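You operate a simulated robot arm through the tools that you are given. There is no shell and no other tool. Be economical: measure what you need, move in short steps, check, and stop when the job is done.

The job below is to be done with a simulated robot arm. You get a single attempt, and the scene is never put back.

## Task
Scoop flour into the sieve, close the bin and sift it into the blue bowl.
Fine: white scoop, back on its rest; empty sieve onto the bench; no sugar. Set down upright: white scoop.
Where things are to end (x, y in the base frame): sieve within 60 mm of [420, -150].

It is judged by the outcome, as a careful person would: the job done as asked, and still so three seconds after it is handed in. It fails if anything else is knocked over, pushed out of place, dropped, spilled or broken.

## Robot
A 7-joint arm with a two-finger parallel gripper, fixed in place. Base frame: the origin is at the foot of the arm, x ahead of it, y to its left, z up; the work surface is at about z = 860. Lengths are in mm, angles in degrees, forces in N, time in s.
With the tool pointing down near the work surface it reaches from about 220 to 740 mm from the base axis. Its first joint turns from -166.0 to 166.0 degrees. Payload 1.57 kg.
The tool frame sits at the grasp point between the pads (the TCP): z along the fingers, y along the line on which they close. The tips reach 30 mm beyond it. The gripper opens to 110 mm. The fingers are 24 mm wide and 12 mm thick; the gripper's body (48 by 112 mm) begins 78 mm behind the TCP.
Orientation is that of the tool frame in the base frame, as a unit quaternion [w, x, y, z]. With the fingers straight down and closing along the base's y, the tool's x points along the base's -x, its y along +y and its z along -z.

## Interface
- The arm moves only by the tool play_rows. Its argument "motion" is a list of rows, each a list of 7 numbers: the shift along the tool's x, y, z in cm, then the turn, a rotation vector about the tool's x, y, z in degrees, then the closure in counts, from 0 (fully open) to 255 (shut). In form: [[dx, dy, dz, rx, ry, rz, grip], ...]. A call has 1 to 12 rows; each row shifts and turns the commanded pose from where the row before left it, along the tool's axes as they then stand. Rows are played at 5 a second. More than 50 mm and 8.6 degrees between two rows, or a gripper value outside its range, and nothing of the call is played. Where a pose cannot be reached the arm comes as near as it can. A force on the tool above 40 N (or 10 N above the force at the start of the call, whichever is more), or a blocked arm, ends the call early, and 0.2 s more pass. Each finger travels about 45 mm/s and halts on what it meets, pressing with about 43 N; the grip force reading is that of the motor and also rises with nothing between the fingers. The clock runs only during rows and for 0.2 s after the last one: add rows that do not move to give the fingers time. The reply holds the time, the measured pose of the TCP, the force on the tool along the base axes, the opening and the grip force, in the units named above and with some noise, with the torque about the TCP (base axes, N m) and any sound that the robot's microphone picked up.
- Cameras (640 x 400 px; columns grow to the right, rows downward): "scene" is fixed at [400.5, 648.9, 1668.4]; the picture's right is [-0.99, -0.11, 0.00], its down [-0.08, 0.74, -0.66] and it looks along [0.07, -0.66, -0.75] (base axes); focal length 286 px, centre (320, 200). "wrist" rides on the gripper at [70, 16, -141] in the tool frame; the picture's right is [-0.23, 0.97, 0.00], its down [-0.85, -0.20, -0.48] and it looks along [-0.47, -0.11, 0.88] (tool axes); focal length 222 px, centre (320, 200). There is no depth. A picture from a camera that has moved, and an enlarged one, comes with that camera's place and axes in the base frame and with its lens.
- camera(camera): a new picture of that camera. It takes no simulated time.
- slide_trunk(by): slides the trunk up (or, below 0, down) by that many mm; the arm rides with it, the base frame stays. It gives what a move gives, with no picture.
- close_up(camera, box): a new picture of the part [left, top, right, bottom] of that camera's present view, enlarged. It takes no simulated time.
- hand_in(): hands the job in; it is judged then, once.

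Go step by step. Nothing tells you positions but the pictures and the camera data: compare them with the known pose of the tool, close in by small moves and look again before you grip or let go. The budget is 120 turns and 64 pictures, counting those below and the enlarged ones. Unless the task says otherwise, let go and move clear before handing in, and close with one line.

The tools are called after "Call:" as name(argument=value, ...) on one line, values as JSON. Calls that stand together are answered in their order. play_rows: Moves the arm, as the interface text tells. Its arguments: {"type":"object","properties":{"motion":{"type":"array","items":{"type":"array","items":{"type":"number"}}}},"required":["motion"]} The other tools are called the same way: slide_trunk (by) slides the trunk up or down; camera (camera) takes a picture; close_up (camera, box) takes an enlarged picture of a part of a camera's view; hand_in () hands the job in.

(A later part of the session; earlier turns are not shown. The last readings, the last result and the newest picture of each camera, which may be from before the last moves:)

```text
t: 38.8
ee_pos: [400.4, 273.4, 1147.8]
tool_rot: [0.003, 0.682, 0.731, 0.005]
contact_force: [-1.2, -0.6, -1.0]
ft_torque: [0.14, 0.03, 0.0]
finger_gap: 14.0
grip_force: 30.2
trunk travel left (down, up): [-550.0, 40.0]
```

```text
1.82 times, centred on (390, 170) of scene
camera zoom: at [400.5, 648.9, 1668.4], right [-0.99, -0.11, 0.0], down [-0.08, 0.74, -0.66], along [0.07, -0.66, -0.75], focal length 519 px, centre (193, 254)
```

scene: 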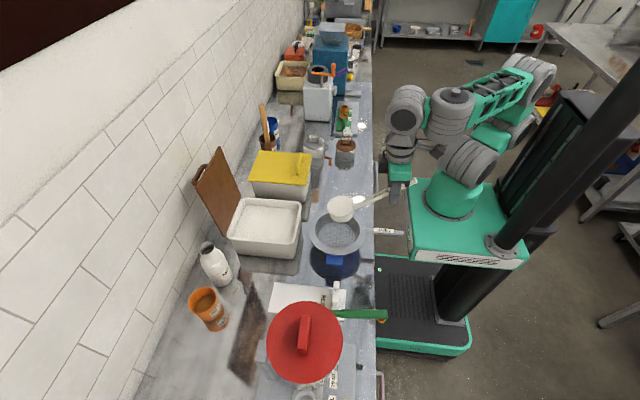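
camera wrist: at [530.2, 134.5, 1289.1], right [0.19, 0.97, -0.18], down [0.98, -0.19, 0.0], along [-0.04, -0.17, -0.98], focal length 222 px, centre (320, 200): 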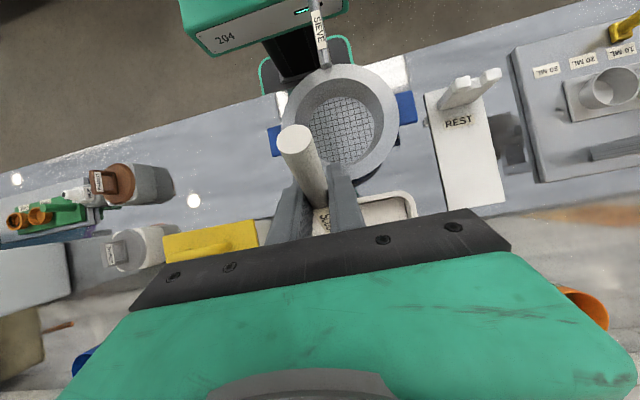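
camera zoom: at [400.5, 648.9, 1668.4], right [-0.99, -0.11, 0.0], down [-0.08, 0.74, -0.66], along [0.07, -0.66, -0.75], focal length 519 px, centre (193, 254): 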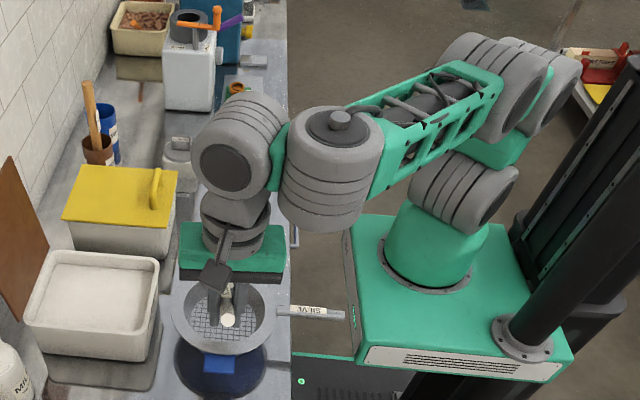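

The turn worked; the scoop now points −y with its cup over the sieve near (408,130). I'll roll it so the tool tips forward (+x), stopping at 48° to look.

Call:
play_rows(motion=[[0, -0.84, 0.84, -8, 0, 0, 255], [0, -0.92, 0.87, -8, 0, 0, 255], [0, -1.03, 0.86, -8, 0, 0, 255], [0, -1.14, 0.84, -8, 0, 0, 255], [0, 0, 0, 0, 0, 0, 255]])

Call:
close_up(camera="scene", box=[260, 110, 480, 280])

```text
t: 40.0
ee_pos: [371.0, 270.7, 1105.9]
tool_rot: [0.189, 0.655, 0.702, 0.208]
contact_force: [-0.5, 0.2, -1.3]
ft_torque: [0.13, 0.04, -0.01]
finger_gap: 13.8
grip_force: 30.5
trunk travel left (down, up): [-550.0, 40.0]
```

```text
2.35 times, centred on (370, 195) of scene
camera zoom: at [400.5, 648.9, 1668.4], right [-0.99, -0.11, 0.0], down [-0.08, 0.74, -0.66], along [0.07, -0.66, -0.75], focal length 672 px, centre (202, 212)
```

zoom: 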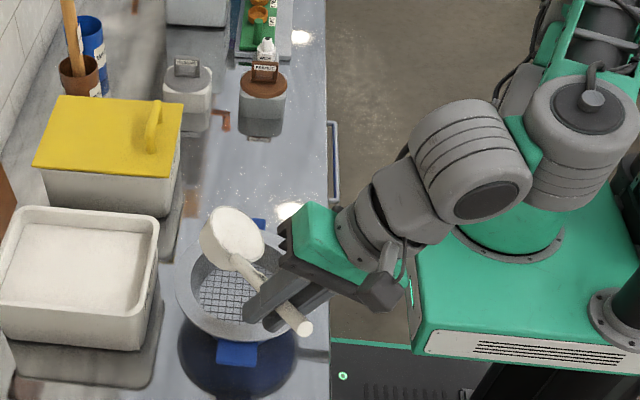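

Rolled 32° with no spill and the cup centred over the sieve. Rolling on to start pouring.

Call:
play_rows(motion=[[-0.1, -0.63, 0.4, -4, 0, 0, 255], [-0.1, -0.63, 0.4, -4, 0, 0, 255], [-0.1, -0.64, 0.33, -4, 0, 0, 255], [-0.1, -0.64, 0.33, -4, 0, 0, 255], [0, -0.65, 0.27, -4, 0, 0, 255], [0, -0.65, 0.27, -4, 0, 0, 255], [0, -0.66, 0.17, -4, 0, 0, 255], [0, -0.66, 0.17, -4, 0, 0, 255], [0, 0, 0, 0, 0, 0, 255]])

Call:
close_up(camera="scene", box=[260, 110, 480, 280])

```text
t: 42.0
ee_pos: [352.6, 265.5, 1050.8]
tool_rot: [0.363, 0.577, 0.617, 0.393]
contact_force: [-0.8, -0.3, -1.6]
ft_torque: [0.07, 0.08, 0.01]
finger_gap: 14.4
grip_force: 30.4
trunk travel left (down, up): [-550.0, 40.0]
```

```text
2.35 times, centred on (370, 195) of scene
camera zoom: at [400.5, 648.9, 1668.4], right [-0.99, -0.11, 0.0], down [-0.08, 0.74, -0.66], along [0.07, -0.66, -0.75], focal length 672 px, centre (202, 212)
```

zoom: 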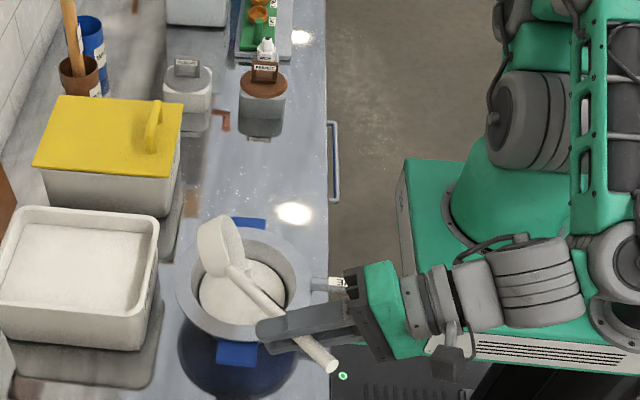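

Flour is pouring into the sieve. Continuing to roll until the cup is empty.

Call:
play_rows(motion=[[0, -0.7, 0.1, -4, 0, 0, 255], [0, -0.7, 0.1, -4, 0, 0, 255], [0, -0.69, -0.05, -4, 0, 0, 255], [0, -0.69, -0.05, -4, 0, 0, 255], [0, -0.57, -0.1, -4, 0, 0, 255], [0, -0.57, -0.1, -4, 0, 0, 255], [0, -0.46, -0.06, -4, 0, 0, 255], [0, -0.46, -0.06, -4, 0, 0, 255], [0, 0, 0, -4, 0, 0, 255], [0, 0, 0, -4, 0, 0, 255], [0, 0, 0, 0, 0, 0, 255]])

Call:
close_up(camera="scene", box=[260, 110, 480, 280])

```text
t: 44.4
ee_pos: [364.1, 265.0, 1018.1]
tool_rot: [0.451, 0.508, 0.546, 0.49]
contact_force: [-0.7, 0.6, -1.1]
ft_torque: [0.06, 0.01, -0.04]
finger_gap: 14.0
grip_force: 30.9
out of reach, approached as far as the arm can: row 5, 6, 7, 8, 9, 10
trunk travel left (down, up): [-550.0, 40.0]
```

```text
2.35 times, centred on (370, 195) of scene
camera zoom: at [400.5, 648.9, 1668.4], right [-0.99, -0.11, 0.0], down [-0.08, 0.74, -0.66], along [0.07, -0.66, -0.75], focal length 672 px, centre (202, 212)
```

zoom: 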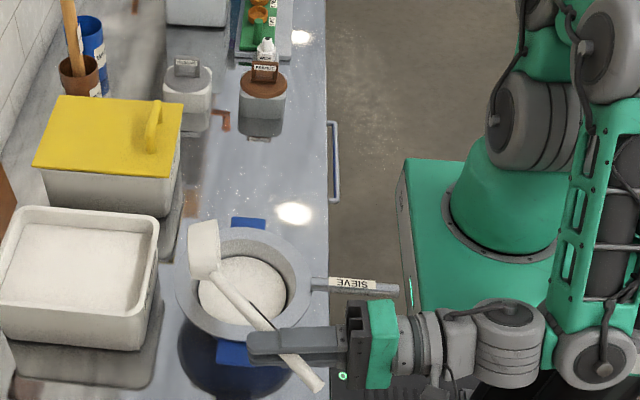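

Rolled to 84°, with the flour in the sieve. I'll give a few small shakes to drop any remains and look into the cup.

Call:
play_rows(motion=[[0, 0, -1.0, 0, 0, 0, 255], [0, 0.8, 0, 0, 0, 0, 255], [0, -0.8, 0, 0, 0, 0, 255], [0, 0.8, 0, 0, 0, 0, 255], [0, -0.8, 0, 0, 0, 0, 255], [0, 0, 0, -4, 0, 0, 255], [0, 0, 0, 0, 0, 0, 255]])

Call:
camera(camera="wrist")

```text
t: 46.0
ee_pos: [360.3, 265.7, 1018.8]
tool_rot: [0.45, 0.507, 0.546, 0.492]
contact_force: [-0.3, -0.2, -0.2]
ft_torque: [0.11, 0.04, -0.02]
finger_gap: 13.8
grip_force: 30.2
out of reach, approached as far as the arm can: row 1, 6
trunk travel left (down, up): [-550.0, 40.0]
```

```text
23 pictures are left
camera wrist: at [216.2, 324.7, 1051.0], right [0.13, -0.22, 0.97], down [-0.43, -0.89, -0.15], along [0.89, -0.4, -0.21], focal length 222 px, centre (320, 200)
```

wrist: 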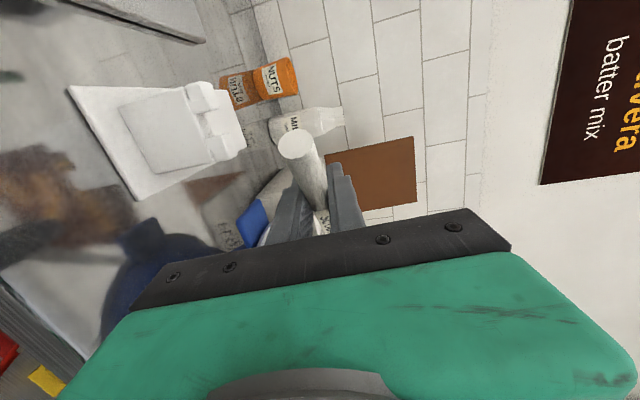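

Rolling the scoop back upright along the same path.

Call:
play_rows(motion=[[0, 1.25, -0.23, 8, 0, 0, 255], [0, 1.42, -0.39, 8, 0, 0, 255], [0, 1.35, -0.44, 8, 0, 0, 255], [0, 1.36, -0.54, 8, 0, 0, 255], [0, 1.26, -0.6, 8, 0, 0, 255], [0, 1.33, -0.65, 8, 0, 0, 255], [0, 1.21, -0.7, 8, 0, 0, 255], [0, 1.11, -0.73, 8, 0, 0, 255], [0, 0.99, -0.76, 8, 0, 0, 255], [0, 0.83, -0.56, 8, 0, 0, 255], [0, 0.47, -0.27, 4, 0, 0, 255], [0, 0, 0, 0, 0, 0, 255]])

```text
t: 48.6
ee_pos: [400.0, 269.0, 1146.4]
tool_rot: [-0.005, 0.679, 0.734, -0.001]
contact_force: [0.4, 0.4, -1.4]
ft_torque: [0.04, 0.01, -0.01]
finger_gap: 14.0
grip_force: 30.1
trunk travel left (down, up): [-550.0, 40.0]
```

Call:
play_rows(motion=[[0, 0, 0, 0, 0, -7.78, 255], [0, 0, 0, 0, 0, -7.78, 255], [0, 0, 0, 0, 0, -7.78, 255], [0, 0, 0, 0, 0, -7.78, 255], [0, 0, 0, 0, 0, -7.78, 255], [0, 0, 0, 0, 0, -7.78, 255], [0, 0, 0, 0, 0, -7.78, 255], [0, 0, 0, 0, 0, -7.78, 255], [0, 0, 0, 0, 0, -7.78, 255], [0, 0, 0, 0, 0, -7.78, 255], [0, 0, 0, 0, 0, -7.7, 255], [0, 0, 0, 0, 0, 0, 255]])

Call:
close_up(camera="scene", box=[220, 150, 420, 320])

```text
t: 51.2
ee_pos: [399.5, 268.3, 1147.1]
tool_rot: [-0.004, -0.001, 1.0, 0.002]
contact_force: [0.0, -0.3, -1.4]
ft_torque: [0.01, 0.09, 0.0]
finger_gap: 14.0
grip_force: 30.9
trunk travel left (down, up): [-550.0, 40.0]
```

```text
2.35 times, centred on (320, 235) of scene
camera zoom: at [400.5, 648.9, 1668.4], right [-0.99, -0.11, 0.0], down [-0.08, 0.74, -0.66], along [0.07, -0.66, -0.75], focal length 672 px, centre (320, 118)
```

zoom: 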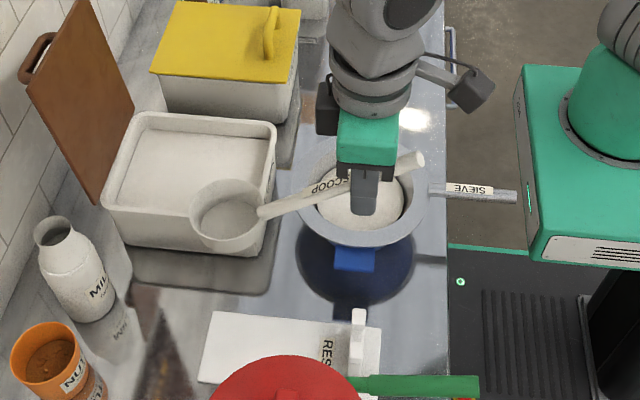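

The cup is empty and the sieve holds the flour. I'll bring the scoop back above its rest.

Call:
play_rows(motion=[[1.0, 1.35, 1.2, 0, 0, 0, 255], [1.03, 1.35, 1.2, 0, 0, 0, 255], [1.03, 1.35, 1.2, 0, 0, 0, 255], [1.04, 1.35, 1.2, 0, 0, 0, 255], [0, 0, 2.5, 0, 0, 0, 255], [0, 0, 2.5, 0, 0, 0, 255], [0, 0, 2.5, 0, 0, 0, 255], [0, 0, 2.0, 0, 0, 0, 255], [0, 0, 0, 0, 0, 0, 255]])

Call:
close_up(camera="scene", box=[270, 240, 390, 315])

Call:
close_up(camera="wrist", box=[200, 60, 460, 260])

```text
t: 53.2
ee_pos: [358.9, 323.4, 1004.5]
tool_rot: [-0.003, 0.001, 1.0, 0.003]
contact_force: [-0.5, 0.0, -0.3]
ft_torque: [-0.01, 0.04, 0.01]
finger_gap: 13.9
grip_force: 30.6
trunk travel left (down, up): [-550.0, 40.0]
```

```text
5.33 times, centred on (330, 278) of scene
camera zoom: at [400.5, 648.9, 1668.4], right [-0.99, -0.11, 0.0], down [-0.08, 0.74, -0.66], along [0.07, -0.66, -0.75], focal length 1523 px, centre (267, -213)
```

zoom: 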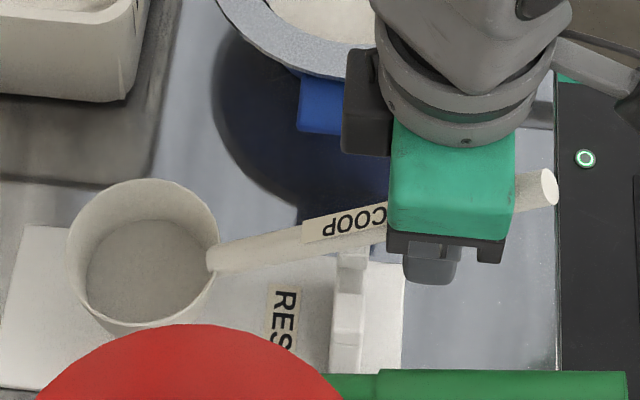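

```text
2.00 times, centred on (330, 160) of wrist
camera zoom: at [290.1, 339.2, 1146.3], right [0.23, 0.97, 0.0], down [0.86, -0.2, 0.47], along [0.46, -0.1, -0.88], focal length 444 px, centre (300, 280)
```

zoom: 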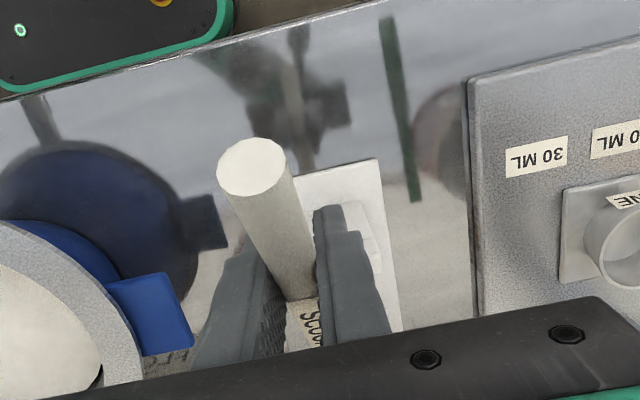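

Aligned with the notch. I'll lower the last 38 mm gently.

Call:
play_rows(motion=[[0, -0.05, 1.0, 0, 0, 0, 255], [0, 0, 1.0, 0, 0, 0, 255], [0, 0, 0.8, 0, 0, 0, 255], [0, 0, 0.5, 0, 0, 0, 255], [0, 0, 0.4, 0, 0, 0, 255], [0, 0, 0, 0, 0, 0, 255]])

Call:
close_up(camera="scene", box=[270, 240, 390, 315])

```text
t: 54.6
ee_pos: [357.6, 323.0, 968.1]
tool_rot: [-0.003, 0.0, 1.0, 0.003]
contact_force: [0.0, 0.8, 4.9]
ft_torque: [-0.03, -0.94, 0.0]
finger_gap: 14.0
grip_force: 30.6
trunk travel left (down, up): [-550.0, 40.0]
```

```text
5.33 times, centred on (330, 278) of scene
camera zoom: at [400.5, 648.9, 1668.4], right [-0.99, -0.11, 0.0], down [-0.08, 0.74, -0.66], along [0.07, -0.66, -0.75], focal length 1523 px, centre (267, -213)
```

zoom: 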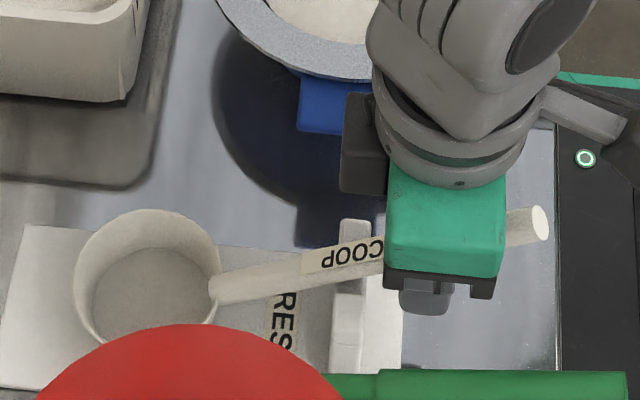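

The cup is touching its plate. I'll release and rise straight up.

Call:
play_rows(motion=[[0, 0, 0, 0, 0, 0, 215], [0, 0, 0, 0, 0, 0, 190], [0, 0, 0, 0, 0, 0, 150], [0, 0, 0, 0, 0, 0, 116], [0, 0, 0, 0, 0, 0, 116], [0, 0, 0, 0, 0, 0, 116], [0, 0, -2, 0, 0, 0, 116], [0, 0, -4, 0, 0, 0, 116], [0, 0, -4, 0, 0, 0, 116], [0, 0, -4, 0, 0, 0, 116], [0, 0, -4, 0, 0, 0, 116]])

Call:
close_up(camera="scene", box=[270, 240, 390, 315])

```text
t: 57.0
ee_pos: [358.0, 318.4, 1148.7]
tool_rot: [-0.003, 0.0, 1.0, 0.002]
contact_force: [0.4, 0.5, 0.0]
ft_torque: [-0.03, -0.04, 0.01]
finger_gap: 60.1
grip_force: 0.1
trunk travel left (down, up): [-550.0, 40.0]
```

```text
5.33 times, centred on (330, 278) of scene
camera zoom: at [400.5, 648.9, 1668.4], right [-0.99, -0.11, 0.0], down [-0.08, 0.74, -0.66], along [0.07, -0.66, -0.75], focal length 1523 px, centre (267, -213)
```

zoom: 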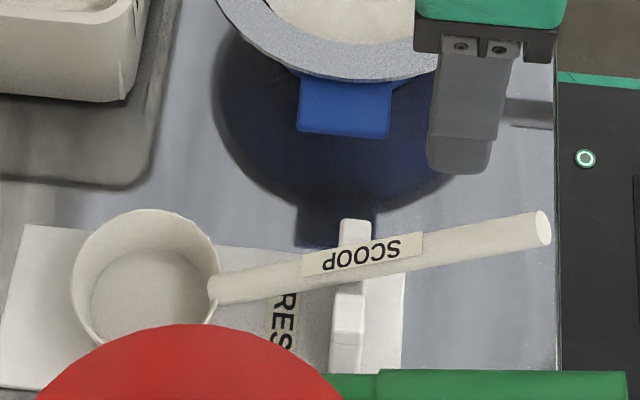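

The scoop is back on its rest and empty. Next is the lid: hinged at (≈730, z 960), its top edge near (748, z 1170), leaning back. I'll turn the gripper so it straddles the panel from above, away from the handle at y≈175.

Call:
play_rows(motion=[[-1.8, -2.2, -2.2, 0, 0, 0, 100], [-1.8, -2.2, -2.2, 0, 0, 0, 90], [-1.8, -2.2, -2.2, 0, 0, 0, 90], [-1.8, -2.2, -2.2, 0, 0, 0, 90], [0, 0, 0, 0, 0, 8.2, 90], [0, 0, 0, 0, 0, 8.2, 90], [0, 0, 0, 0, 0, 8.2, 90], [0, 0, 0, 0, 0, 8.2, 90], [0, 0, 0, 0, 0, 8.2, 90], [0, 0, 0, 0, 0, 8.2, 90], [0, 0, 0, 0, 0, 8.2, 90], [0, 0, 0, 0, 0, 8.2, 90]])

Call:
play_rows(motion=[[0, 0, 0, 0, 0, 8.2, 90], [0, 0, 0, 0, 0, 8.2, 90], [0, 0, 0, 0, 0, 8.0, 90], [0, 0, 0, -8, 0, 0, 90], [0, 0, 0, -8, 0, 0, 90], [0, 0, 0, -8, 0, 0, 90], [0, 0, 0, -8, 0, 0, 90], [0, 0, 0, 0, 0, 0, 90]])

```text
t: 59.6
ee_pos: [431.4, 231.8, 1234.4]
tool_rot: [-0.004, 0.543, 0.84, 0.0]
contact_force: [0.0, -0.2, 0.3]
ft_torque: [-0.02, -0.03, -0.01]
finger_gap: 71.2
grip_force: 0.2
trunk travel left (down, up): [-550.0, 40.0]
```

```text
t: 61.4
ee_pos: [439.6, 239.8, 1234.6]
tool_rot: [0.161, 0.688, 0.686, 0.172]
contact_force: [-0.5, -0.3, 0.5]
ft_torque: [0.0, -0.01, -0.03]
finger_gap: 71.1
grip_force: 0.2
out of reach, approached as far as the arm can: row 4
trunk travel left (down, up): [-550.0, 40.0]
```

Call:
play_rows(motion=[[-1.08, 3.64, 1.67, 0, 0, 0, 90], [-1.08, 3.64, 1.67, 0, 0, 0, 90], [-1.08, 3.64, 1.67, 0, 0, 0, 90], [-1.08, 3.64, 1.67, 0, 0, 0, 90], [-1.08, 3.64, 1.67, 0, 0, 0, 90], [-1.08, 3.64, 1.67, 0, 0, 0, 90], [0, 0, 0, 0, 0, 0, 90]])

Call:
close_up(camera="scene", box=[160, 100, 360, 280])

Call:
camera(camera="wrist")

```text
t: 63.0
ee_pos: [679.1, 176.9, 1247.1]
tool_rot: [0.16, 0.688, 0.686, 0.173]
contact_force: [-0.4, -0.9, -0.6]
ft_torque: [0.01, -0.01, 0.01]
finger_gap: 71.0
grip_force: 0.0
trunk travel left (down, up): [-550.0, 40.0]
```

```text
2.22 times, centred on (260, 190) of scene
camera zoom: at [400.5, 648.9, 1668.4], right [-0.99, -0.11, 0.0], down [-0.08, 0.74, -0.66], along [0.07, -0.66, -0.75], focal length 635 px, centre (453, 222)
```

zoom: 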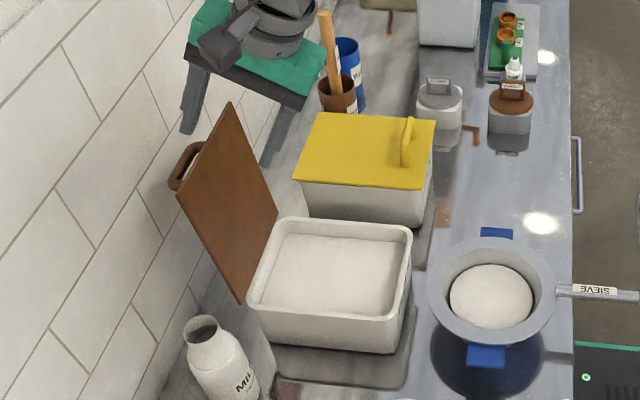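

```text
16 pictures are left
camera wrist: at [629.9, 243.0, 1381.4], right [0.87, -0.23, 0.44], down [-0.4, -0.86, 0.32], along [0.31, -0.45, -0.84], focal length 222 px, centre (320, 200)
```

wrist: 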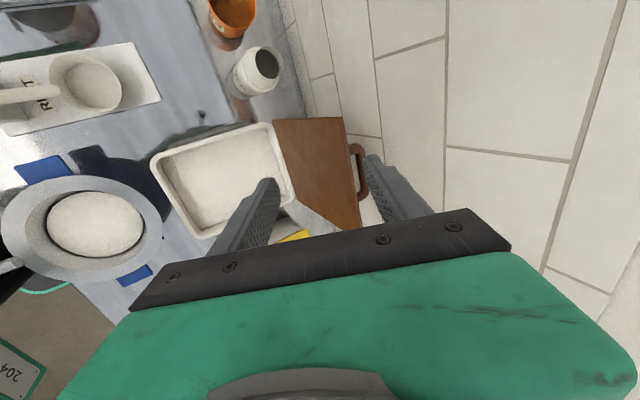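

The gripper sits open above the lid, and the lid handle spans y≈95–167, so y=187 is clear. I'll slide down along the tool axis so the panel comes between the fingers.

Call:
play_rows(motion=[[1.0, 1.86, 2.07, 0, 0, 0, 90], [0, 0, 2, 0, 0, 0, 90], [0, 0, 2, 0, 0, 0, 90], [0, 0, 2, 0, 0, 0, 90], [0, 0, 1.8, 0, 0, 0, 90], [0, 0, 0, 0, 0, 0, 90]])

Call:
close_up(camera="scene", box=[160, 120, 320, 270])

```text
t: 64.4
ee_pos: [738.8, 186.3, 1166.7]
tool_rot: [0.162, 0.688, 0.686, 0.173]
contact_force: [-0.6, -0.3, -0.4]
ft_torque: [0.02, 0.02, -0.01]
finger_gap: 71.2
grip_force: 0.1
trunk travel left (down, up): [-550.0, 40.0]
```

```text
2.67 times, centred on (240, 195) of scene
camera zoom: at [400.5, 648.9, 1668.4], right [-0.99, -0.11, 0.0], down [-0.08, 0.74, -0.66], along [0.07, -0.66, -0.75], focal length 762 px, centre (533, 213)
```

zoom: 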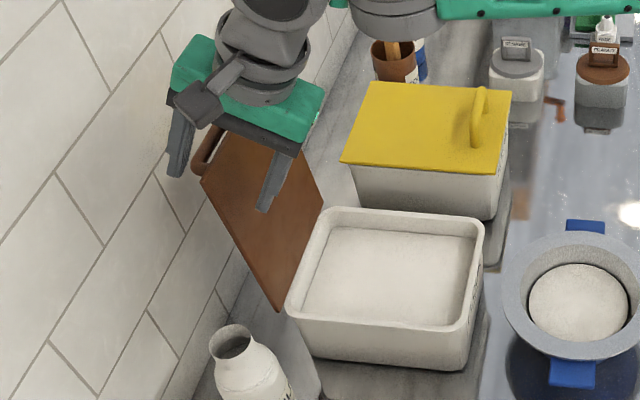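

The panel is between the fingers. I'll pull its top toward the robot along an arc about the hinge.

Call:
play_rows(motion=[[0, -1.25, -0.64, -1.5, 0, 0, 90], [0, -1.19, -0.53, -1.5, 0, 0, 90], [0, -1.68, -0.68, -2, 0, 0, 90], [0, -1.71, -0.66, -2, 0, 0, 90], [0, -1.74, -0.45, -2, 0, 0, 90], [0, -1.71, -0.45, -2, 0, 0, 90], [0, 0, 0, 0, 0, 0, 90]])

Call:
close_up(camera="scene", box=[160, 120, 320, 270])

```text
t: 66.0
ee_pos: [643.7, 185.1, 1148.0]
tool_rot: [0.227, 0.67, 0.666, 0.238]
contact_force: [-0.3, 0.0, 0.9]
ft_torque: [-0.01, 0.02, -0.03]
finger_gap: 71.2
grip_force: 0.1
trunk travel left (down, up): [-550.0, 40.0]
```

```text
2.67 times, centred on (240, 195) of scene
camera zoom: at [400.5, 648.9, 1668.4], right [-0.99, -0.11, 0.0], down [-0.08, 0.74, -0.66], along [0.07, -0.66, -0.75], focal length 762 px, centre (533, 213)
```

zoom: 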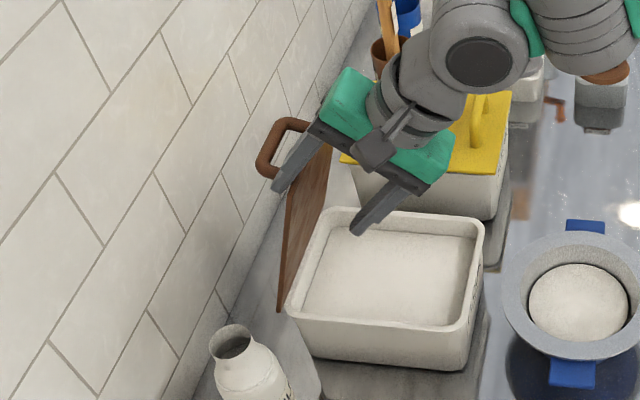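

The lid follows the fingers past vertical. I'll keep guiding it down.

Call:
play_rows(motion=[[0, -1.87, -0.32, -2, 0, 0, 90], [0, -1.83, -0.31, -2, 0, 0, 90], [0, -1.78, -0.12, -2, 0, 0, 90], [0, -1.83, -0.03, -2, 0, 0, 90], [0, -1.81, 0, -2, 0, 0, 90], [0, -1.78, 0.12, -2, 0, 0, 90], [0, 0, 0, 0, 0, 0, 90]])

Call:
close_up(camera="scene", box=[160, 120, 340, 270])

```text
t: 67.6
ee_pos: [560.9, 188.7, 1077.2]
tool_rot: [0.295, 0.643, 0.637, 0.307]
contact_force: [0.3, 0.3, 0.3]
ft_torque: [0.03, -0.04, -0.02]
finger_gap: 71.3
grip_force: 0.0
trunk travel left (down, up): [-550.0, 40.0]
```

```text
2.67 times, centred on (250, 195) of scene
camera zoom: at [400.5, 648.9, 1668.4], right [-0.99, -0.11, 0.0], down [-0.08, 0.74, -0.66], along [0.07, -0.66, -0.75], focal length 762 px, centre (507, 213)
```

zoom: 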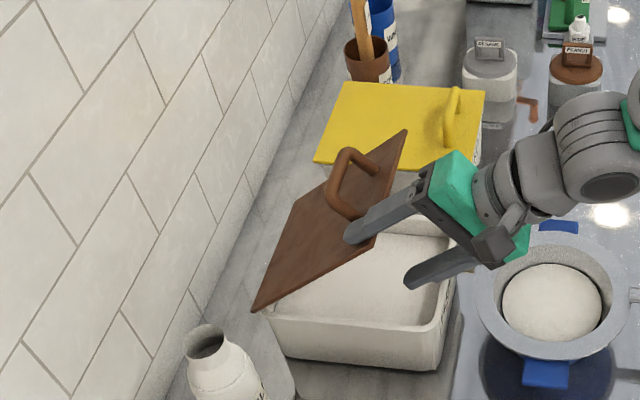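

The hinge holds the lid by friction at about 50°. I'll back the fingers out, close them, and go above the lid to press it down.

Call:
play_rows(motion=[[0, 0, -2.5, 0, 0, 0, 90], [0, 0, -2.5, 0, 0, 0, 90], [0, 0, -2.5, 0, 0, 0, 90], [0, 0, -2.5, 0, 0, 0, 90], [0, 2.33, -1.89, 0, 0, 0, 255], [0, 2.33, -1.89, 0, 0, 0, 255], [0, 0, 0, 0, 0, 0, 255], [0, 1.73, 2.14, 0, 0, 0, 255], [0, 1.73, 2.14, 0, 0, 0, 255], [0, 1.73, 2.14, 0, 0, 0, 255], [0, 1.73, 2.14, 0, 0, 0, 255], [0, 0, 0, 0, 0, 0, 255]])

Call:
close_up(camera="scene", box=[160, 120, 340, 270])

```text
t: 70.2
ee_pos: [591.5, 186.7, 1202.1]
tool_rot: [0.295, 0.643, 0.637, 0.306]
contact_force: [0.1, 0.7, -0.7]
ft_torque: [0.02, -0.03, 0.0]
finger_gap: 0.0
grip_force: 20.9
trunk travel left (down, up): [-550.0, 40.0]
```

```text
2.67 times, centred on (250, 195) of scene
camera zoom: at [400.5, 648.9, 1668.4], right [-0.99, -0.11, 0.0], down [-0.08, 0.74, -0.66], along [0.07, -0.66, -0.75], focal length 762 px, centre (507, 213)
```

zoom: 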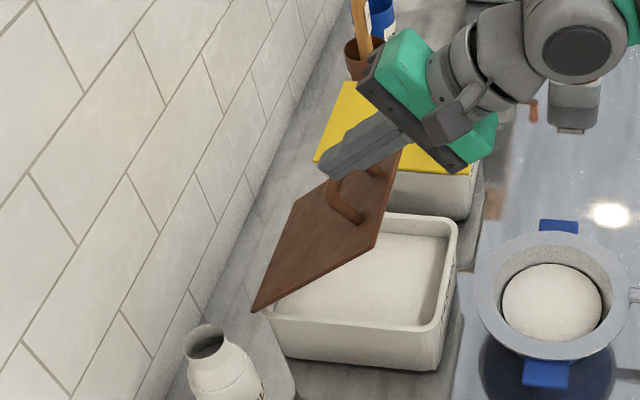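

The lid stays put. I'll press it down gently along its arc.

Call:
play_rows(motion=[[0, -2.63, 3.1, 0, 0, 0, 255], [0, -2.15, 1.79, 0, 0, 0, 255], [0, -2.34, 0, 0, 0, 0, 255], [0, -2.42, 0.06, 0, 0, 0, 255], [0, -2.24, 0.43, 0, 0, 0, 255], [0, -2.32, 0.49, 0, 0, 0, 255], [0, -1.7, 0.77, 0, 0, 0, 255], [0, -1.72, 0.9, 0, 0, 0, 255], [0, -0.99, 0.69, 0, 0, 0, 255], [0, 0, 0, 0, 0, 0, 255]])

Call:
close_up(camera="scene", box=[180, 130, 360, 280])

```text
t: 72.4
ee_pos: [539.2, 190.5, 1004.0]
tool_rot: [0.294, 0.643, 0.637, 0.306]
contact_force: [-0.1, 0.0, 0.3]
ft_torque: [0.01, -0.02, -0.01]
finger_gap: 0.0
grip_force: 21.5
trunk travel left (down, up): [-550.0, 40.0]
```

```text
2.67 times, centred on (270, 205) of scene
camera zoom: at [400.5, 648.9, 1668.4], right [-0.99, -0.11, 0.0], down [-0.08, 0.74, -0.66], along [0.07, -0.66, -0.75], focal length 762 px, centre (453, 187)
```

zoom: 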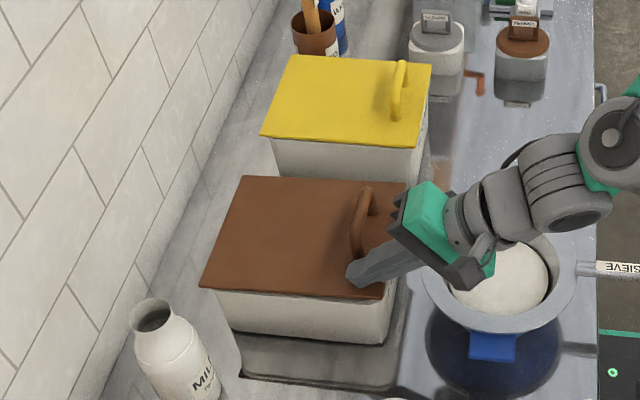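

The lid looks closed or nearly so. I'll press lightly to feel contact.

Call:
play_rows(motion=[[0, -0.31, 0.26, 0, 0, 0, 255], [0, -0.31, 0.26, 0, 0, 0, 255], [0, -0.31, 0.26, 0, 0, 0, 255]])

```text
t: 73.2
ee_pos: [540.2, 189.2, 994.8]
tool_rot: [0.295, 0.643, 0.637, 0.307]
contact_force: [-1.5, 0.7, 3.6]
ft_torque: [-0.04, -0.01, -0.02]
finger_gap: 0.1
grip_force: 21.4
trunk travel left (down, up): [-550.0, 40.0]
```

Call:
play_rows(motion=[[0, -0.23, 0.19, 0, 0, 0, 255], [0, 0, 0, 0, 0, 0, 255]])

```text
t: 73.8
ee_pos: [540.2, 189.7, 993.0]
tool_rot: [0.295, 0.642, 0.636, 0.309]
contact_force: [-2.1, 1.3, 18.6]
ft_torque: [-0.14, -0.29, 0.03]
finger_gap: 0.0
grip_force: 21.0
trunk travel left (down, up): [-550.0, 40.0]
```

It resists firmly, so the lid is fully closed. I'll withdraw and bring the gripper back to vertical.

Call:
play_rows(motion=[[0, 1.9, -1.6, 0, 0, 0, 255], [0, 3.0, -2.5, 0, 0, 0, 255], [0, 3.0, -2.5, 0, 0, 0, 255], [0, 3.0, -2.5, 0, 0, 0, 255], [0, 2, -1.6, 0, 0, 0, 255], [0.7, -1.15, -1.38, 8, 0, 0, 200], [0.7, -1.34, -1.2, 8, 0, 0, 150], [0.7, -1.49, -1.0, 8, 0, 0, 116], [0.7, -1.62, -0.79, 8, 0, 0, 116], [0.7, -1.71, -0.56, 8, 0, 0, 116], [0.7, -1.77, -0.31, 8, 0, 0, 116], [0, 0, 0, 2.3, 0, 0, 116]])

Call:
play_rows(motion=[[0, 0, 0, 0, 0, -8.2, 116], [0, 0, 0, 0, 0, -8.2, 116], [0, 0, 0, 0, 0, -8.2, 116], [0, 0, 0, 0, 0, -8.2, 116], [0, 0, 0, 0, 0, -8.2, 116], [0, 0, 0, 0, 0, -8.2, 116], [0, 0, 0, 0, 0, -8.2, 116], [0, 0, 0, 0, 0, -8.2, 116], [0, 0, 0, 0, 0, -8.2, 116], [0, 0, 0, 0, 0, -8.2, 116], [0, 0, 0, 0, 0, -8.2, 116], [0, 0, 0, 0, 0, 0, 116]])

```text
t: 76.4
ee_pos: [432.0, 229.1, 1158.4]
tool_rot: [-0.006, 0.707, 0.707, 0.005]
contact_force: [0.1, -0.8, -0.6]
ft_torque: [0.0, 0.0, -0.01]
finger_gap: 60.1
grip_force: 0.1
trunk travel left (down, up): [-550.0, 40.0]
```

```text
t: 79.0
ee_pos: [431.6, 227.5, 1158.9]
tool_rot: [0.0, -0.003, 1.0, 0.008]
contact_force: [-0.2, -0.9, -0.2]
ft_torque: [-0.01, 0.01, 0.0]
finger_gap: 60.0
grip_force: 0.0
trunk travel left (down, up): [-550.0, 40.0]
```

Next, the sieve handle. I'll move near it and look.

Call:
play_rows(motion=[[2.5, -3.6, 0.67, 0, 0, 0, 116], [2.5, -3.6, 0.67, 0, 0, 0, 116], [2.5, -3.6, 0.67, 0, 0, 0, 116], [0, 0, 0, 0, 0, 0, 116]])

Call:
camera(camera="wrist")

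```text
t: 80.0
ee_pos: [355.9, 121.4, 1135.7]
tool_rot: [-0.001, -0.001, 1.0, 0.009]
contact_force: [0.0, -0.6, -0.2]
ft_torque: [0.0, -0.06, 0.04]
finger_gap: 60.1
grip_force: 0.0
trunk travel left (down, up): [-550.0, 40.0]
```

```text
10 pictures are left
camera wrist: at [286.1, 134.1, 1277.5], right [0.22, 0.97, 0.02], down [0.86, -0.2, 0.47], along [0.47, -0.09, -0.88], focal length 222 px, centre (320, 200)
```

wrist: 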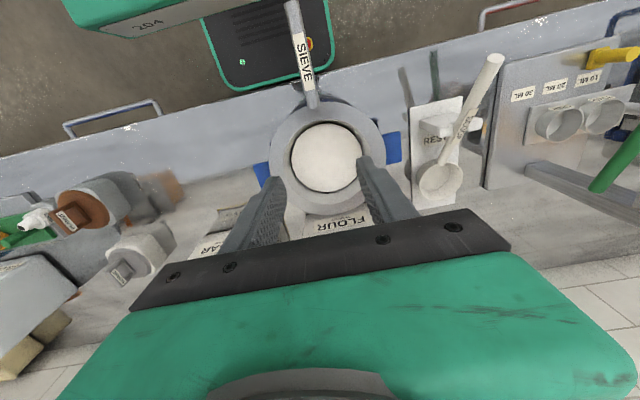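

The handle runs along x at y≈124, z≈953, from the rim at x≈317 to its end at x≈207. I'll position over x≈292, then lower with the trunk.

Call:
play_rows(motion=[[2.1, 0.1, 0, 0.5, 0, 0, 116], [2.1, 0.1, 0, 0.5, 0, 0, 116], [2.1, 0.1, 0, 0, 0, 0, 116], [0, 0, 0, 0, 0, 0, 116]])

Call:
slide_trunk(by=-110)

Call:
camera(camera="wrist")

```text
t: 81.0
ee_pos: [290.8, 122.4, 1136.8]
tool_rot: [0.001, -0.001, 1.0, 0.0]
contact_force: [-1.0, 0.0, -1.4]
ft_torque: [0.0, -0.04, 0.04]
finger_gap: 60.1
grip_force: 0.2
trunk travel left (down, up): [-550.0, 40.0]
```

```text
t: 82.4
ee_pos: [292.9, 122.1, 1027.3]
tool_rot: [-0.001, -0.002, 1.0, 0.0]
contact_force: [-0.6, 0.5, 1.0]
ft_torque: [0.03, -0.03, -0.04]
finger_gap: 60.3
grip_force: 0.1
trunk travel left (down, up): [-440.0, 150.0]
```

```text
9 pictures are left
camera wrist: at [222.8, 138.5, 1168.7], right [0.22, 0.97, 0.0], down [0.86, -0.2, 0.48], along [0.47, -0.11, -0.88], focal length 222 px, centre (320, 200)
```

wrist: 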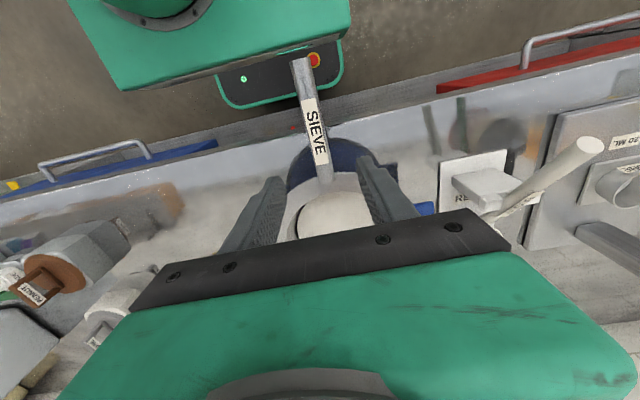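

The handle is centred between the fingers. I'll lower to it and grip.

Call:
slide_trunk(by=-79)

Call:
play_rows(motion=[[0, 0, 0, 0, 0, 0, 180], [0, 0, 0, 0, 0, 0, 255], [0, 0, 0, 0, 0, 0, 255], [0, 0, 0, 0, 0, 0, 255], [0, 0, 0, 0, 0, 0, 255], [0, 0, 0, 0, 0, 0, 255]])

Call:
close_up(camera="scene", box=[280, 170, 440, 290])

```text
t: 83.5
ee_pos: [293.1, 122.2, 947.2]
tool_rot: [0.0, -0.002, 1.0, 0.0]
contact_force: [0.3, -0.7, 0.0]
ft_torque: [0.02, 0.0, 0.03]
finger_gap: 59.9
grip_force: 0.1
trunk travel left (down, up): [-361.0, 229.0]
```

```text
t: 85.0
ee_pos: [292.0, 123.1, 947.5]
tool_rot: [0.0, -0.002, 1.0, 0.0]
contact_force: [0.0, 0.6, 1.3]
ft_torque: [0.05, -0.04, 0.01]
finger_gap: 17.4
grip_force: 32.4
trunk travel left (down, up): [-361.0, 229.0]
```

```text
3.33 times, centred on (360, 230) of scene
camera zoom: at [400.5, 648.9, 1668.4], right [-0.99, -0.11, 0.0], down [-0.08, 0.74, -0.66], along [0.07, -0.66, -0.75], focal length 952 px, centre (187, 100)
```

zoom: 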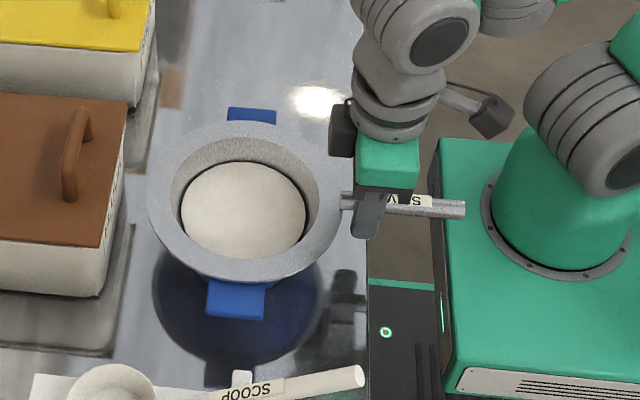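

Gripped (17 mm). A small lift by the trunk next.

Call:
slide_trunk(by=25)

Call:
close_up(camera="scene", box=[280, 170, 440, 290])

```text
t: 85.7
ee_pos: [291.9, 122.4, 972.2]
tool_rot: [-0.001, -0.001, 1.0, 0.0]
contact_force: [-0.4, -0.6, -1.8]
ft_torque: [0.0, 0.22, 0.02]
finger_gap: 17.4
grip_force: 32.5
trunk travel left (down, up): [-386.0, 204.0]
```

```text
3.33 times, centred on (360, 230) of scene
camera zoom: at [400.5, 648.9, 1668.4], right [-0.99, -0.11, 0.0], down [-0.08, 0.74, -0.66], along [0.07, -0.66, -0.75], focal length 952 px, centre (187, 100)
```

zoom: 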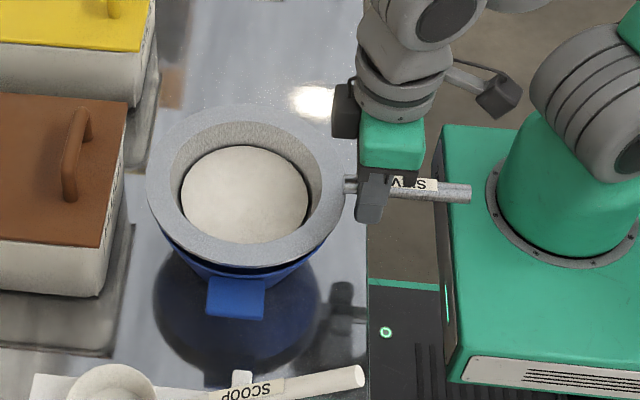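

The sieve is level, and nothing has fallen through yet. I'll lift 10 mm more and shake side to side over the bowl.

Call:
slide_trunk(by=10)

Call:
play_rows(motion=[[0, 0.8, 0, 0, 0, 0, 255], [0, -1.6, 0, 0, 0, 0, 255], [0, 1.6, 0, 0, 0, 0, 255], [0, -1.6, 0, 0, 0, 0, 255], [0, 1.6, 0, 0, 0, 0, 255], [0, -1.6, 0, 0, 0, 0, 255], [0, 1.6, 0, 0, 0, 0, 255], [0, -1.6, 0, 0, 0, 0, 255], [0, 1.6, 0, 0, 0, 0, 255], [0, -1.6, 0, 0, 0, 0, 255], [0, 0.8, 0, 0, 0, 0, 255], [0, 0, 0, 0, 0, 0, 255]])

Call:
close_up(camera="scene", box=[280, 170, 440, 290])

```text
t: 86.2
ee_pos: [291.9, 122.8, 983.6]
tool_rot: [-0.001, -0.001, 1.0, 0.001]
contact_force: [-0.4, 0.8, -1.6]
ft_torque: [0.01, 0.21, 0.06]
finger_gap: 17.5
grip_force: 32.3
trunk travel left (down, up): [-396.0, 194.0]
```

```text
t: 88.8
ee_pos: [292.1, 123.3, 980.8]
tool_rot: [-0.001, -0.002, 1.0, 0.0]
contact_force: [-0.1, -0.6, -2.0]
ft_torque: [0.03, 0.21, 0.0]
finger_gap: 17.3
grip_force: 32.1
trunk travel left (down, up): [-396.0, 194.0]
```

```text
3.33 times, centred on (360, 230) of scene
camera zoom: at [400.5, 648.9, 1668.4], right [-0.99, -0.11, 0.0], down [-0.08, 0.74, -0.66], along [0.07, -0.66, -0.75], focal length 952 px, centre (187, 100)
```

zoom: 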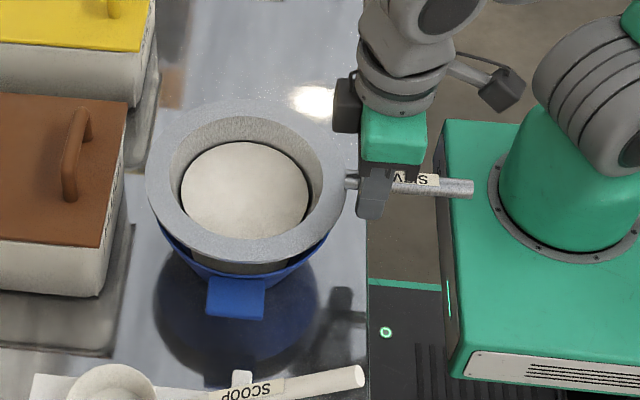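

The flour level seems unchanged, with the torque the same. I'll shake with a larger, faster stroke and use the torque as the gauge.

Call:
slide_trunk(by=8)

Call:
play_rows(motion=[[0, 1.5, 0, 0, 0, 0, 255], [0, -3.0, 0, 0, 0, 0, 255], [0, 3.0, 0, 0, 0, 0, 255], [0, -3.0, 0, 0, 0, 0, 255], [0, 3.0, 0, 0, 0, 0, 255], [0, -3.0, 0, 0, 0, 0, 255], [0, 3.0, 0, 0, 0, 0, 255], [0, -3.0, 0, 0, 0, 0, 255], [0, 3.0, 0, 0, 0, 0, 255], [0, -3.0, 0, 0, 0, 0, 255], [0, 1.5, 0, 0, 0, 0, 255], [0, 0, 0, 0, 0, 0, 255]])

Call:
play_rows(motion=[[1.2, 0, 0, 0, 0, 0, 255], [-2.4, 0, 0, 0, 0, 0, 255], [2.4, 0, 0, 0, 0, 0, 255], [-2.4, 0, 0, 0, 0, 0, 255], [2.4, 0, 0, 0, 0, 0, 255], [-2.4, 0, 0, 0, 0, 0, 255], [2.4, 0, 0, 0, 0, 0, 255], [-2.4, 0, 0, 0, 0, 0, 255], [2.4, 0, 0, 0, 0, 0, 255], [-2.4, 0, 0, 0, 0, 0, 255], [1.2, 0, 0, 0, 0, 0, 255], [0, 0, 0, 0, 0, 0, 255]])

Call:
close_up(camera="scene", box=[280, 170, 440, 290])

```text
t: 89.4
ee_pos: [292.7, 122.6, 989.0]
tool_rot: [-0.001, -0.002, 1.0, 0.0]
contact_force: [0.2, 0.2, -2.7]
ft_torque: [-0.03, 0.22, 0.01]
finger_gap: 17.6
grip_force: 32.1
trunk travel left (down, up): [-404.0, 186.0]
```

```text
t: 92.0
ee_pos: [290.6, 122.8, 987.7]
tool_rot: [0.0, -0.002, 1.0, 0.0]
contact_force: [0.1, 0.3, -0.9]
ft_torque: [-0.03, 0.23, 0.0]
finger_gap: 17.1
grip_force: 32.1
trunk travel left (down, up): [-404.0, 186.0]
```

```text
t: 94.6
ee_pos: [291.3, 123.7, 988.3]
tool_rot: [0.0, -0.001, 1.0, 0.0]
contact_force: [-0.1, 0.1, -2.7]
ft_torque: [0.01, 0.18, 0.03]
finger_gap: 17.9
grip_force: 32.2
trunk travel left (down, up): [-404.0, 186.0]
```

```text
3.33 times, centred on (360, 230) of scene
camera zoom: at [400.5, 648.9, 1668.4], right [-0.99, -0.11, 0.0], down [-0.08, 0.74, -0.66], along [0.07, -0.66, -0.75], focal length 952 px, centre (187, 100)
```

zoom: 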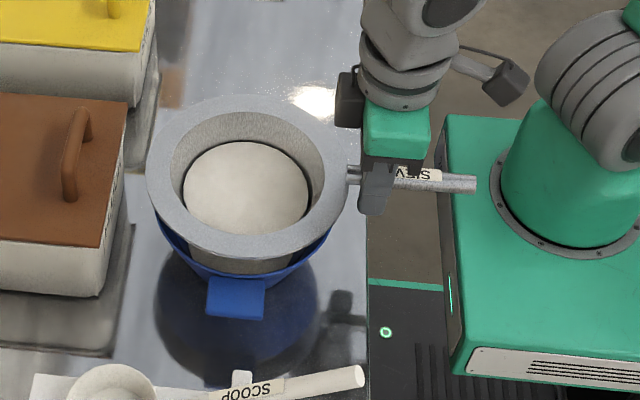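

There may be a slow change. I'll keep shaking and follow the torque reading.

Call:
play_rows(motion=[[1.5, 0, 0, 0, 0, 0, 255], [-3.0, 0, 0, 0, 0, 0, 255], [3.0, 0, 0, 0, 0, 0, 255], [-3.0, 0, 0, 0, 0, 0, 255], [3.0, 0, 0, 0, 0, 0, 255], [-3.0, 0, 0, 0, 0, 0, 255], [3.0, 0, 0, 0, 0, 0, 255], [-3.0, 0, 0, 0, 0, 0, 255], [3.0, 0, 0, 0, 0, 0, 255], [-3.0, 0, 0, 0, 0, 0, 255], [1.5, 0, 0, 0, 0, 0, 255], [0, 0, 0, 0, 0, 0, 255]])

Call:
play_rows(motion=[[1.5, 0, 0, 0, 0, 0, 255], [-3.0, 0, 0, 0, 0, 0, 255], [3.0, 0, 0, 0, 0, 0, 255], [-3.0, 0, 0, 0, 0, 0, 255], [3.0, 0, 0, 0, 0, 0, 255], [-3.0, 0, 0, 0, 0, 0, 255], [3.0, 0, 0, 0, 0, 0, 255], [-3.0, 0, 0, 0, 0, 0, 255], [3.0, 0, 0, 0, 0, 0, 255], [-3.0, 0, 0, 0, 0, 0, 255], [1.5, 0, 0, 0, 0, 0, 255], [0, 0, 0, 0, 0, 0, 255]])

Call:
play_rows(motion=[[1.5, 0, 0, 0, 0, 0, 255], [-3.0, 0, 0, 0, 0, 0, 255], [3.0, 0, 0, 0, 0, 0, 255], [-3.0, 0, 0, 0, 0, 0, 255], [3.0, 0, 0, 0, 0, 0, 255], [-3.0, 0, 0, 0, 0, 0, 255], [3.0, 0, 0, 0, 0, 0, 255], [-3.0, 0, 0, 0, 0, 0, 255], [3.0, 0, 0, 0, 0, 0, 255], [-3.0, 0, 0, 0, 0, 0, 255], [1.5, 0, 0, 0, 0, 0, 255], [0, 0, 0, 0, 0, 0, 255]])

Call:
play_rows(motion=[[0, 0, 0, 0, 0, 0, 255], [0, 0, 0, 0, 0, 0, 255]])

```text
t: 97.2
ee_pos: [291.4, 122.0, 986.8]
tool_rot: [0.0, -0.001, 1.0, 0.0]
contact_force: [-0.5, -0.1, -0.9]
ft_torque: [0.01, 0.18, -0.02]
finger_gap: 17.6
grip_force: 32.1
trunk travel left (down, up): [-404.0, 186.0]
```

```text
t: 99.8
ee_pos: [291.5, 122.2, 989.1]
tool_rot: [0.0, -0.002, 1.0, 0.0]
contact_force: [-0.7, 0.8, -0.8]
ft_torque: [0.02, 0.14, -0.01]
finger_gap: 17.5
grip_force: 31.9
trunk travel left (down, up): [-404.0, 186.0]
```

```text
t: 102.4
ee_pos: [291.8, 121.5, 989.4]
tool_rot: [-0.001, -0.002, 1.0, 0.001]
contact_force: [0.2, -0.1, -2.1]
ft_torque: [-0.03, 0.14, -0.01]
finger_gap: 17.4
grip_force: 32.3
trunk travel left (down, up): [-404.0, 186.0]
```

```text
t: 103.0
ee_pos: [292.3, 120.5, 989.6]
tool_rot: [0.0, -0.002, 1.0, 0.0]
contact_force: [0.9, 1.5, -1.8]
ft_torque: [0.0, 0.14, -0.02]
finger_gap: 17.6
grip_force: 32.5
trunk travel left (down, up): [-404.0, 186.0]
```

Torque has dropped from 0.22 to 0.14, so it is sifting. I'll look at what remains.

Call:
close_up(camera="scene", box=[280, 170, 440, 290])

```text
3.33 times, centred on (360, 230) of scene
camera zoom: at [400.5, 648.9, 1668.4], right [-0.99, -0.11, 0.0], down [-0.08, 0.74, -0.66], along [0.07, -0.66, -0.75], focal length 952 px, centre (187, 100)
```

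zoom: 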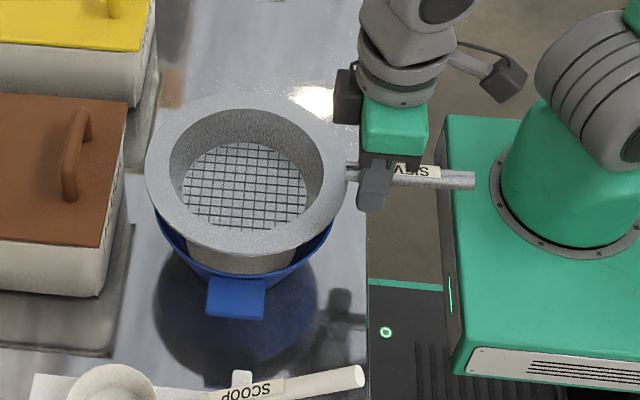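

The sieve is empty. A short final shake, then I'll lift it with the trunk and carry it around toward (410,−145).

Call:
play_rows(motion=[[1.5, 0, 0, 0, 0, 0, 255], [-3.0, 0, 0, 0, 0, 0, 255], [3.0, 0, 0, 0, 0, 0, 255], [-3.0, 0, 0, 0, 0, 0, 255], [3.0, 0, 0, 0, 0, 0, 255], [-1.5, 0, 0, 0, 0, 0, 255], [0, 0, 0, 0, 0, 0, 255], [0, 0, 0, 0, 0, 0, 255]])

Call:
slide_trunk(by=95)

Call:
play_rows(motion=[[-1.5, 0, 0, 0, 0, 0, 255], [-2, -1, 0, 0, 0, 0, 255], [-2, -2.5, 0, 0, 0, 0, 255], [-0.5, -3, 0, 0, 0, 0, 255], [0, -3, 0, 0, 0, 0, 255], [0, -3, 0, 0, 0, 0, 255], [0, -3, 0, 0, 0, 0, 255], [0, -3, 0, 0, 0, 0, 255], [0, -3, 0, 0, 0, 0, 255], [0, -3, 0, 0, 0, 0, 255], [0, -2, 0, 0, 0, 0, 255], [0, 0, 0, 0, 0, 0, 255]])

```text
t: 104.8
ee_pos: [291.5, 122.4, 990.1]
tool_rot: [0.0, -0.001, 1.0, 0.0]
contact_force: [-0.6, -0.5, -0.8]
ft_torque: [0.03, 0.15, 0.0]
finger_gap: 17.7
grip_force: 32.3
trunk travel left (down, up): [-404.0, 186.0]
```

```text
t: 106.1
ee_pos: [293.3, 122.6, 1086.0]
tool_rot: [-0.001, -0.003, 1.0, 0.0]
contact_force: [-0.5, 0.2, -0.9]
ft_torque: [0.01, 0.13, 0.0]
finger_gap: 17.4
grip_force: 32.2
trunk travel left (down, up): [-499.0, 91.0]
```

```text
t: 108.7
ee_pos: [354.8, -145.3, 1083.8]
tool_rot: [0.001, -0.002, 1.0, -0.001]
contact_force: [-0.4, 0.7, -1.7]
ft_torque: [0.03, 0.12, 0.03]
finger_gap: 17.4
grip_force: 32.5
trunk travel left (down, up): [-499.0, 91.0]
```

Call:
play_rows(motion=[[1.8, 0, 0, 0, 0, 0, 255], [2.0, 0, 0, 0, 0, 0, 255], [1.8, 0, 0, 0, 0, 0, 255], [0, 0, 0, 0, 0, 0, 255]])

Call:
slide_trunk(by=-110)

Call:
close_up(camera="scene", box=[250, 110, 450, 270])

```text
t: 109.7
ee_pos: [299.0, -141.6, 1086.4]
tool_rot: [-0.001, -0.002, 1.0, 0.0]
contact_force: [0.7, 0.1, -1.8]
ft_torque: [-0.01, 0.15, -0.02]
finger_gap: 17.6
grip_force: 32.1
trunk travel left (down, up): [-499.0, 91.0]
```

```text
t: 111.1
ee_pos: [297.4, -143.4, 975.5]
tool_rot: [-0.001, -0.001, 1.0, 0.0]
contact_force: [0.8, -0.2, -1.2]
ft_torque: [0.0, 0.15, 0.0]
finger_gap: 17.5
grip_force: 32.2
trunk travel left (down, up): [-389.0, 201.0]
```

```text
2.50 times, centred on (350, 190) of scene
camera zoom: at [400.5, 648.9, 1668.4], right [-0.99, -0.11, 0.0], down [-0.08, 0.74, -0.66], along [0.07, -0.66, -0.75], focal length 714 px, centre (245, 225)
```

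zoom: 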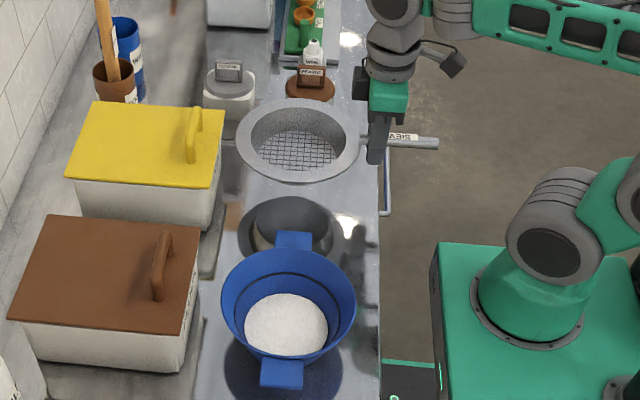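

The bowl now holds the sifted flour, and the sieve hovers near (403,−137). I'll nudge it toward the target and lower it carefully.

Call:
play_rows(motion=[[-0.8, -0.5, 1.0, 0, 0, 0, 255], [0, 0, 1.5, 0, 0, 0, 255], [0, 0, 1.5, 0, 0, 0, 255], [0, 0, 0.5, 0, 0, 0, 255], [0, 0, 0, 0, 0, 0, 255]])

Call:
play_rows(motion=[[0, 0, 0.4, 0, 0, 0, 255], [0, 0, 0.4, 0, 0, 0, 255], [0, 0, 0.4, 0, 0, 0, 255], [0, 0, 0, 0, 0, 0, 255]])

```text
t: 112.3
ee_pos: [305.3, -147.2, 930.8]
tool_rot: [0.0, -0.002, 1.0, 0.0]
contact_force: [-1.1, 0.0, -0.2]
ft_torque: [0.0, 0.15, 0.0]
finger_gap: 17.6
grip_force: 32.3
trunk travel left (down, up): [-389.0, 201.0]
```

```text
t: 113.3
ee_pos: [306.0, -149.0, 918.5]
tool_rot: [-0.001, -0.001, 1.0, 0.0]
contact_force: [0.0, -0.7, -0.6]
ft_torque: [0.03, 0.15, -0.01]
finger_gap: 17.3
grip_force: 32.2
trunk travel left (down, up): [-389.0, 201.0]
```

Call:
play_rows(motion=[[0, 0, 0.3, 0, 0, 0, 255], [0, 0, 0.3, 0, 0, 0, 255], [0, 0, 0.3, 0, 0, 0, 255], [0, 0, 0, 0, 0, 0, 255]])

```text
t: 114.3
ee_pos: [305.1, -147.8, 910.3]
tool_rot: [-0.001, -0.002, 1.0, 0.001]
contact_force: [-0.2, -1.2, -1.3]
ft_torque: [0.02, 0.14, 0.02]
finger_gap: 17.5
grip_force: 32.0
trunk travel left (down, up): [-389.0, 201.0]
```

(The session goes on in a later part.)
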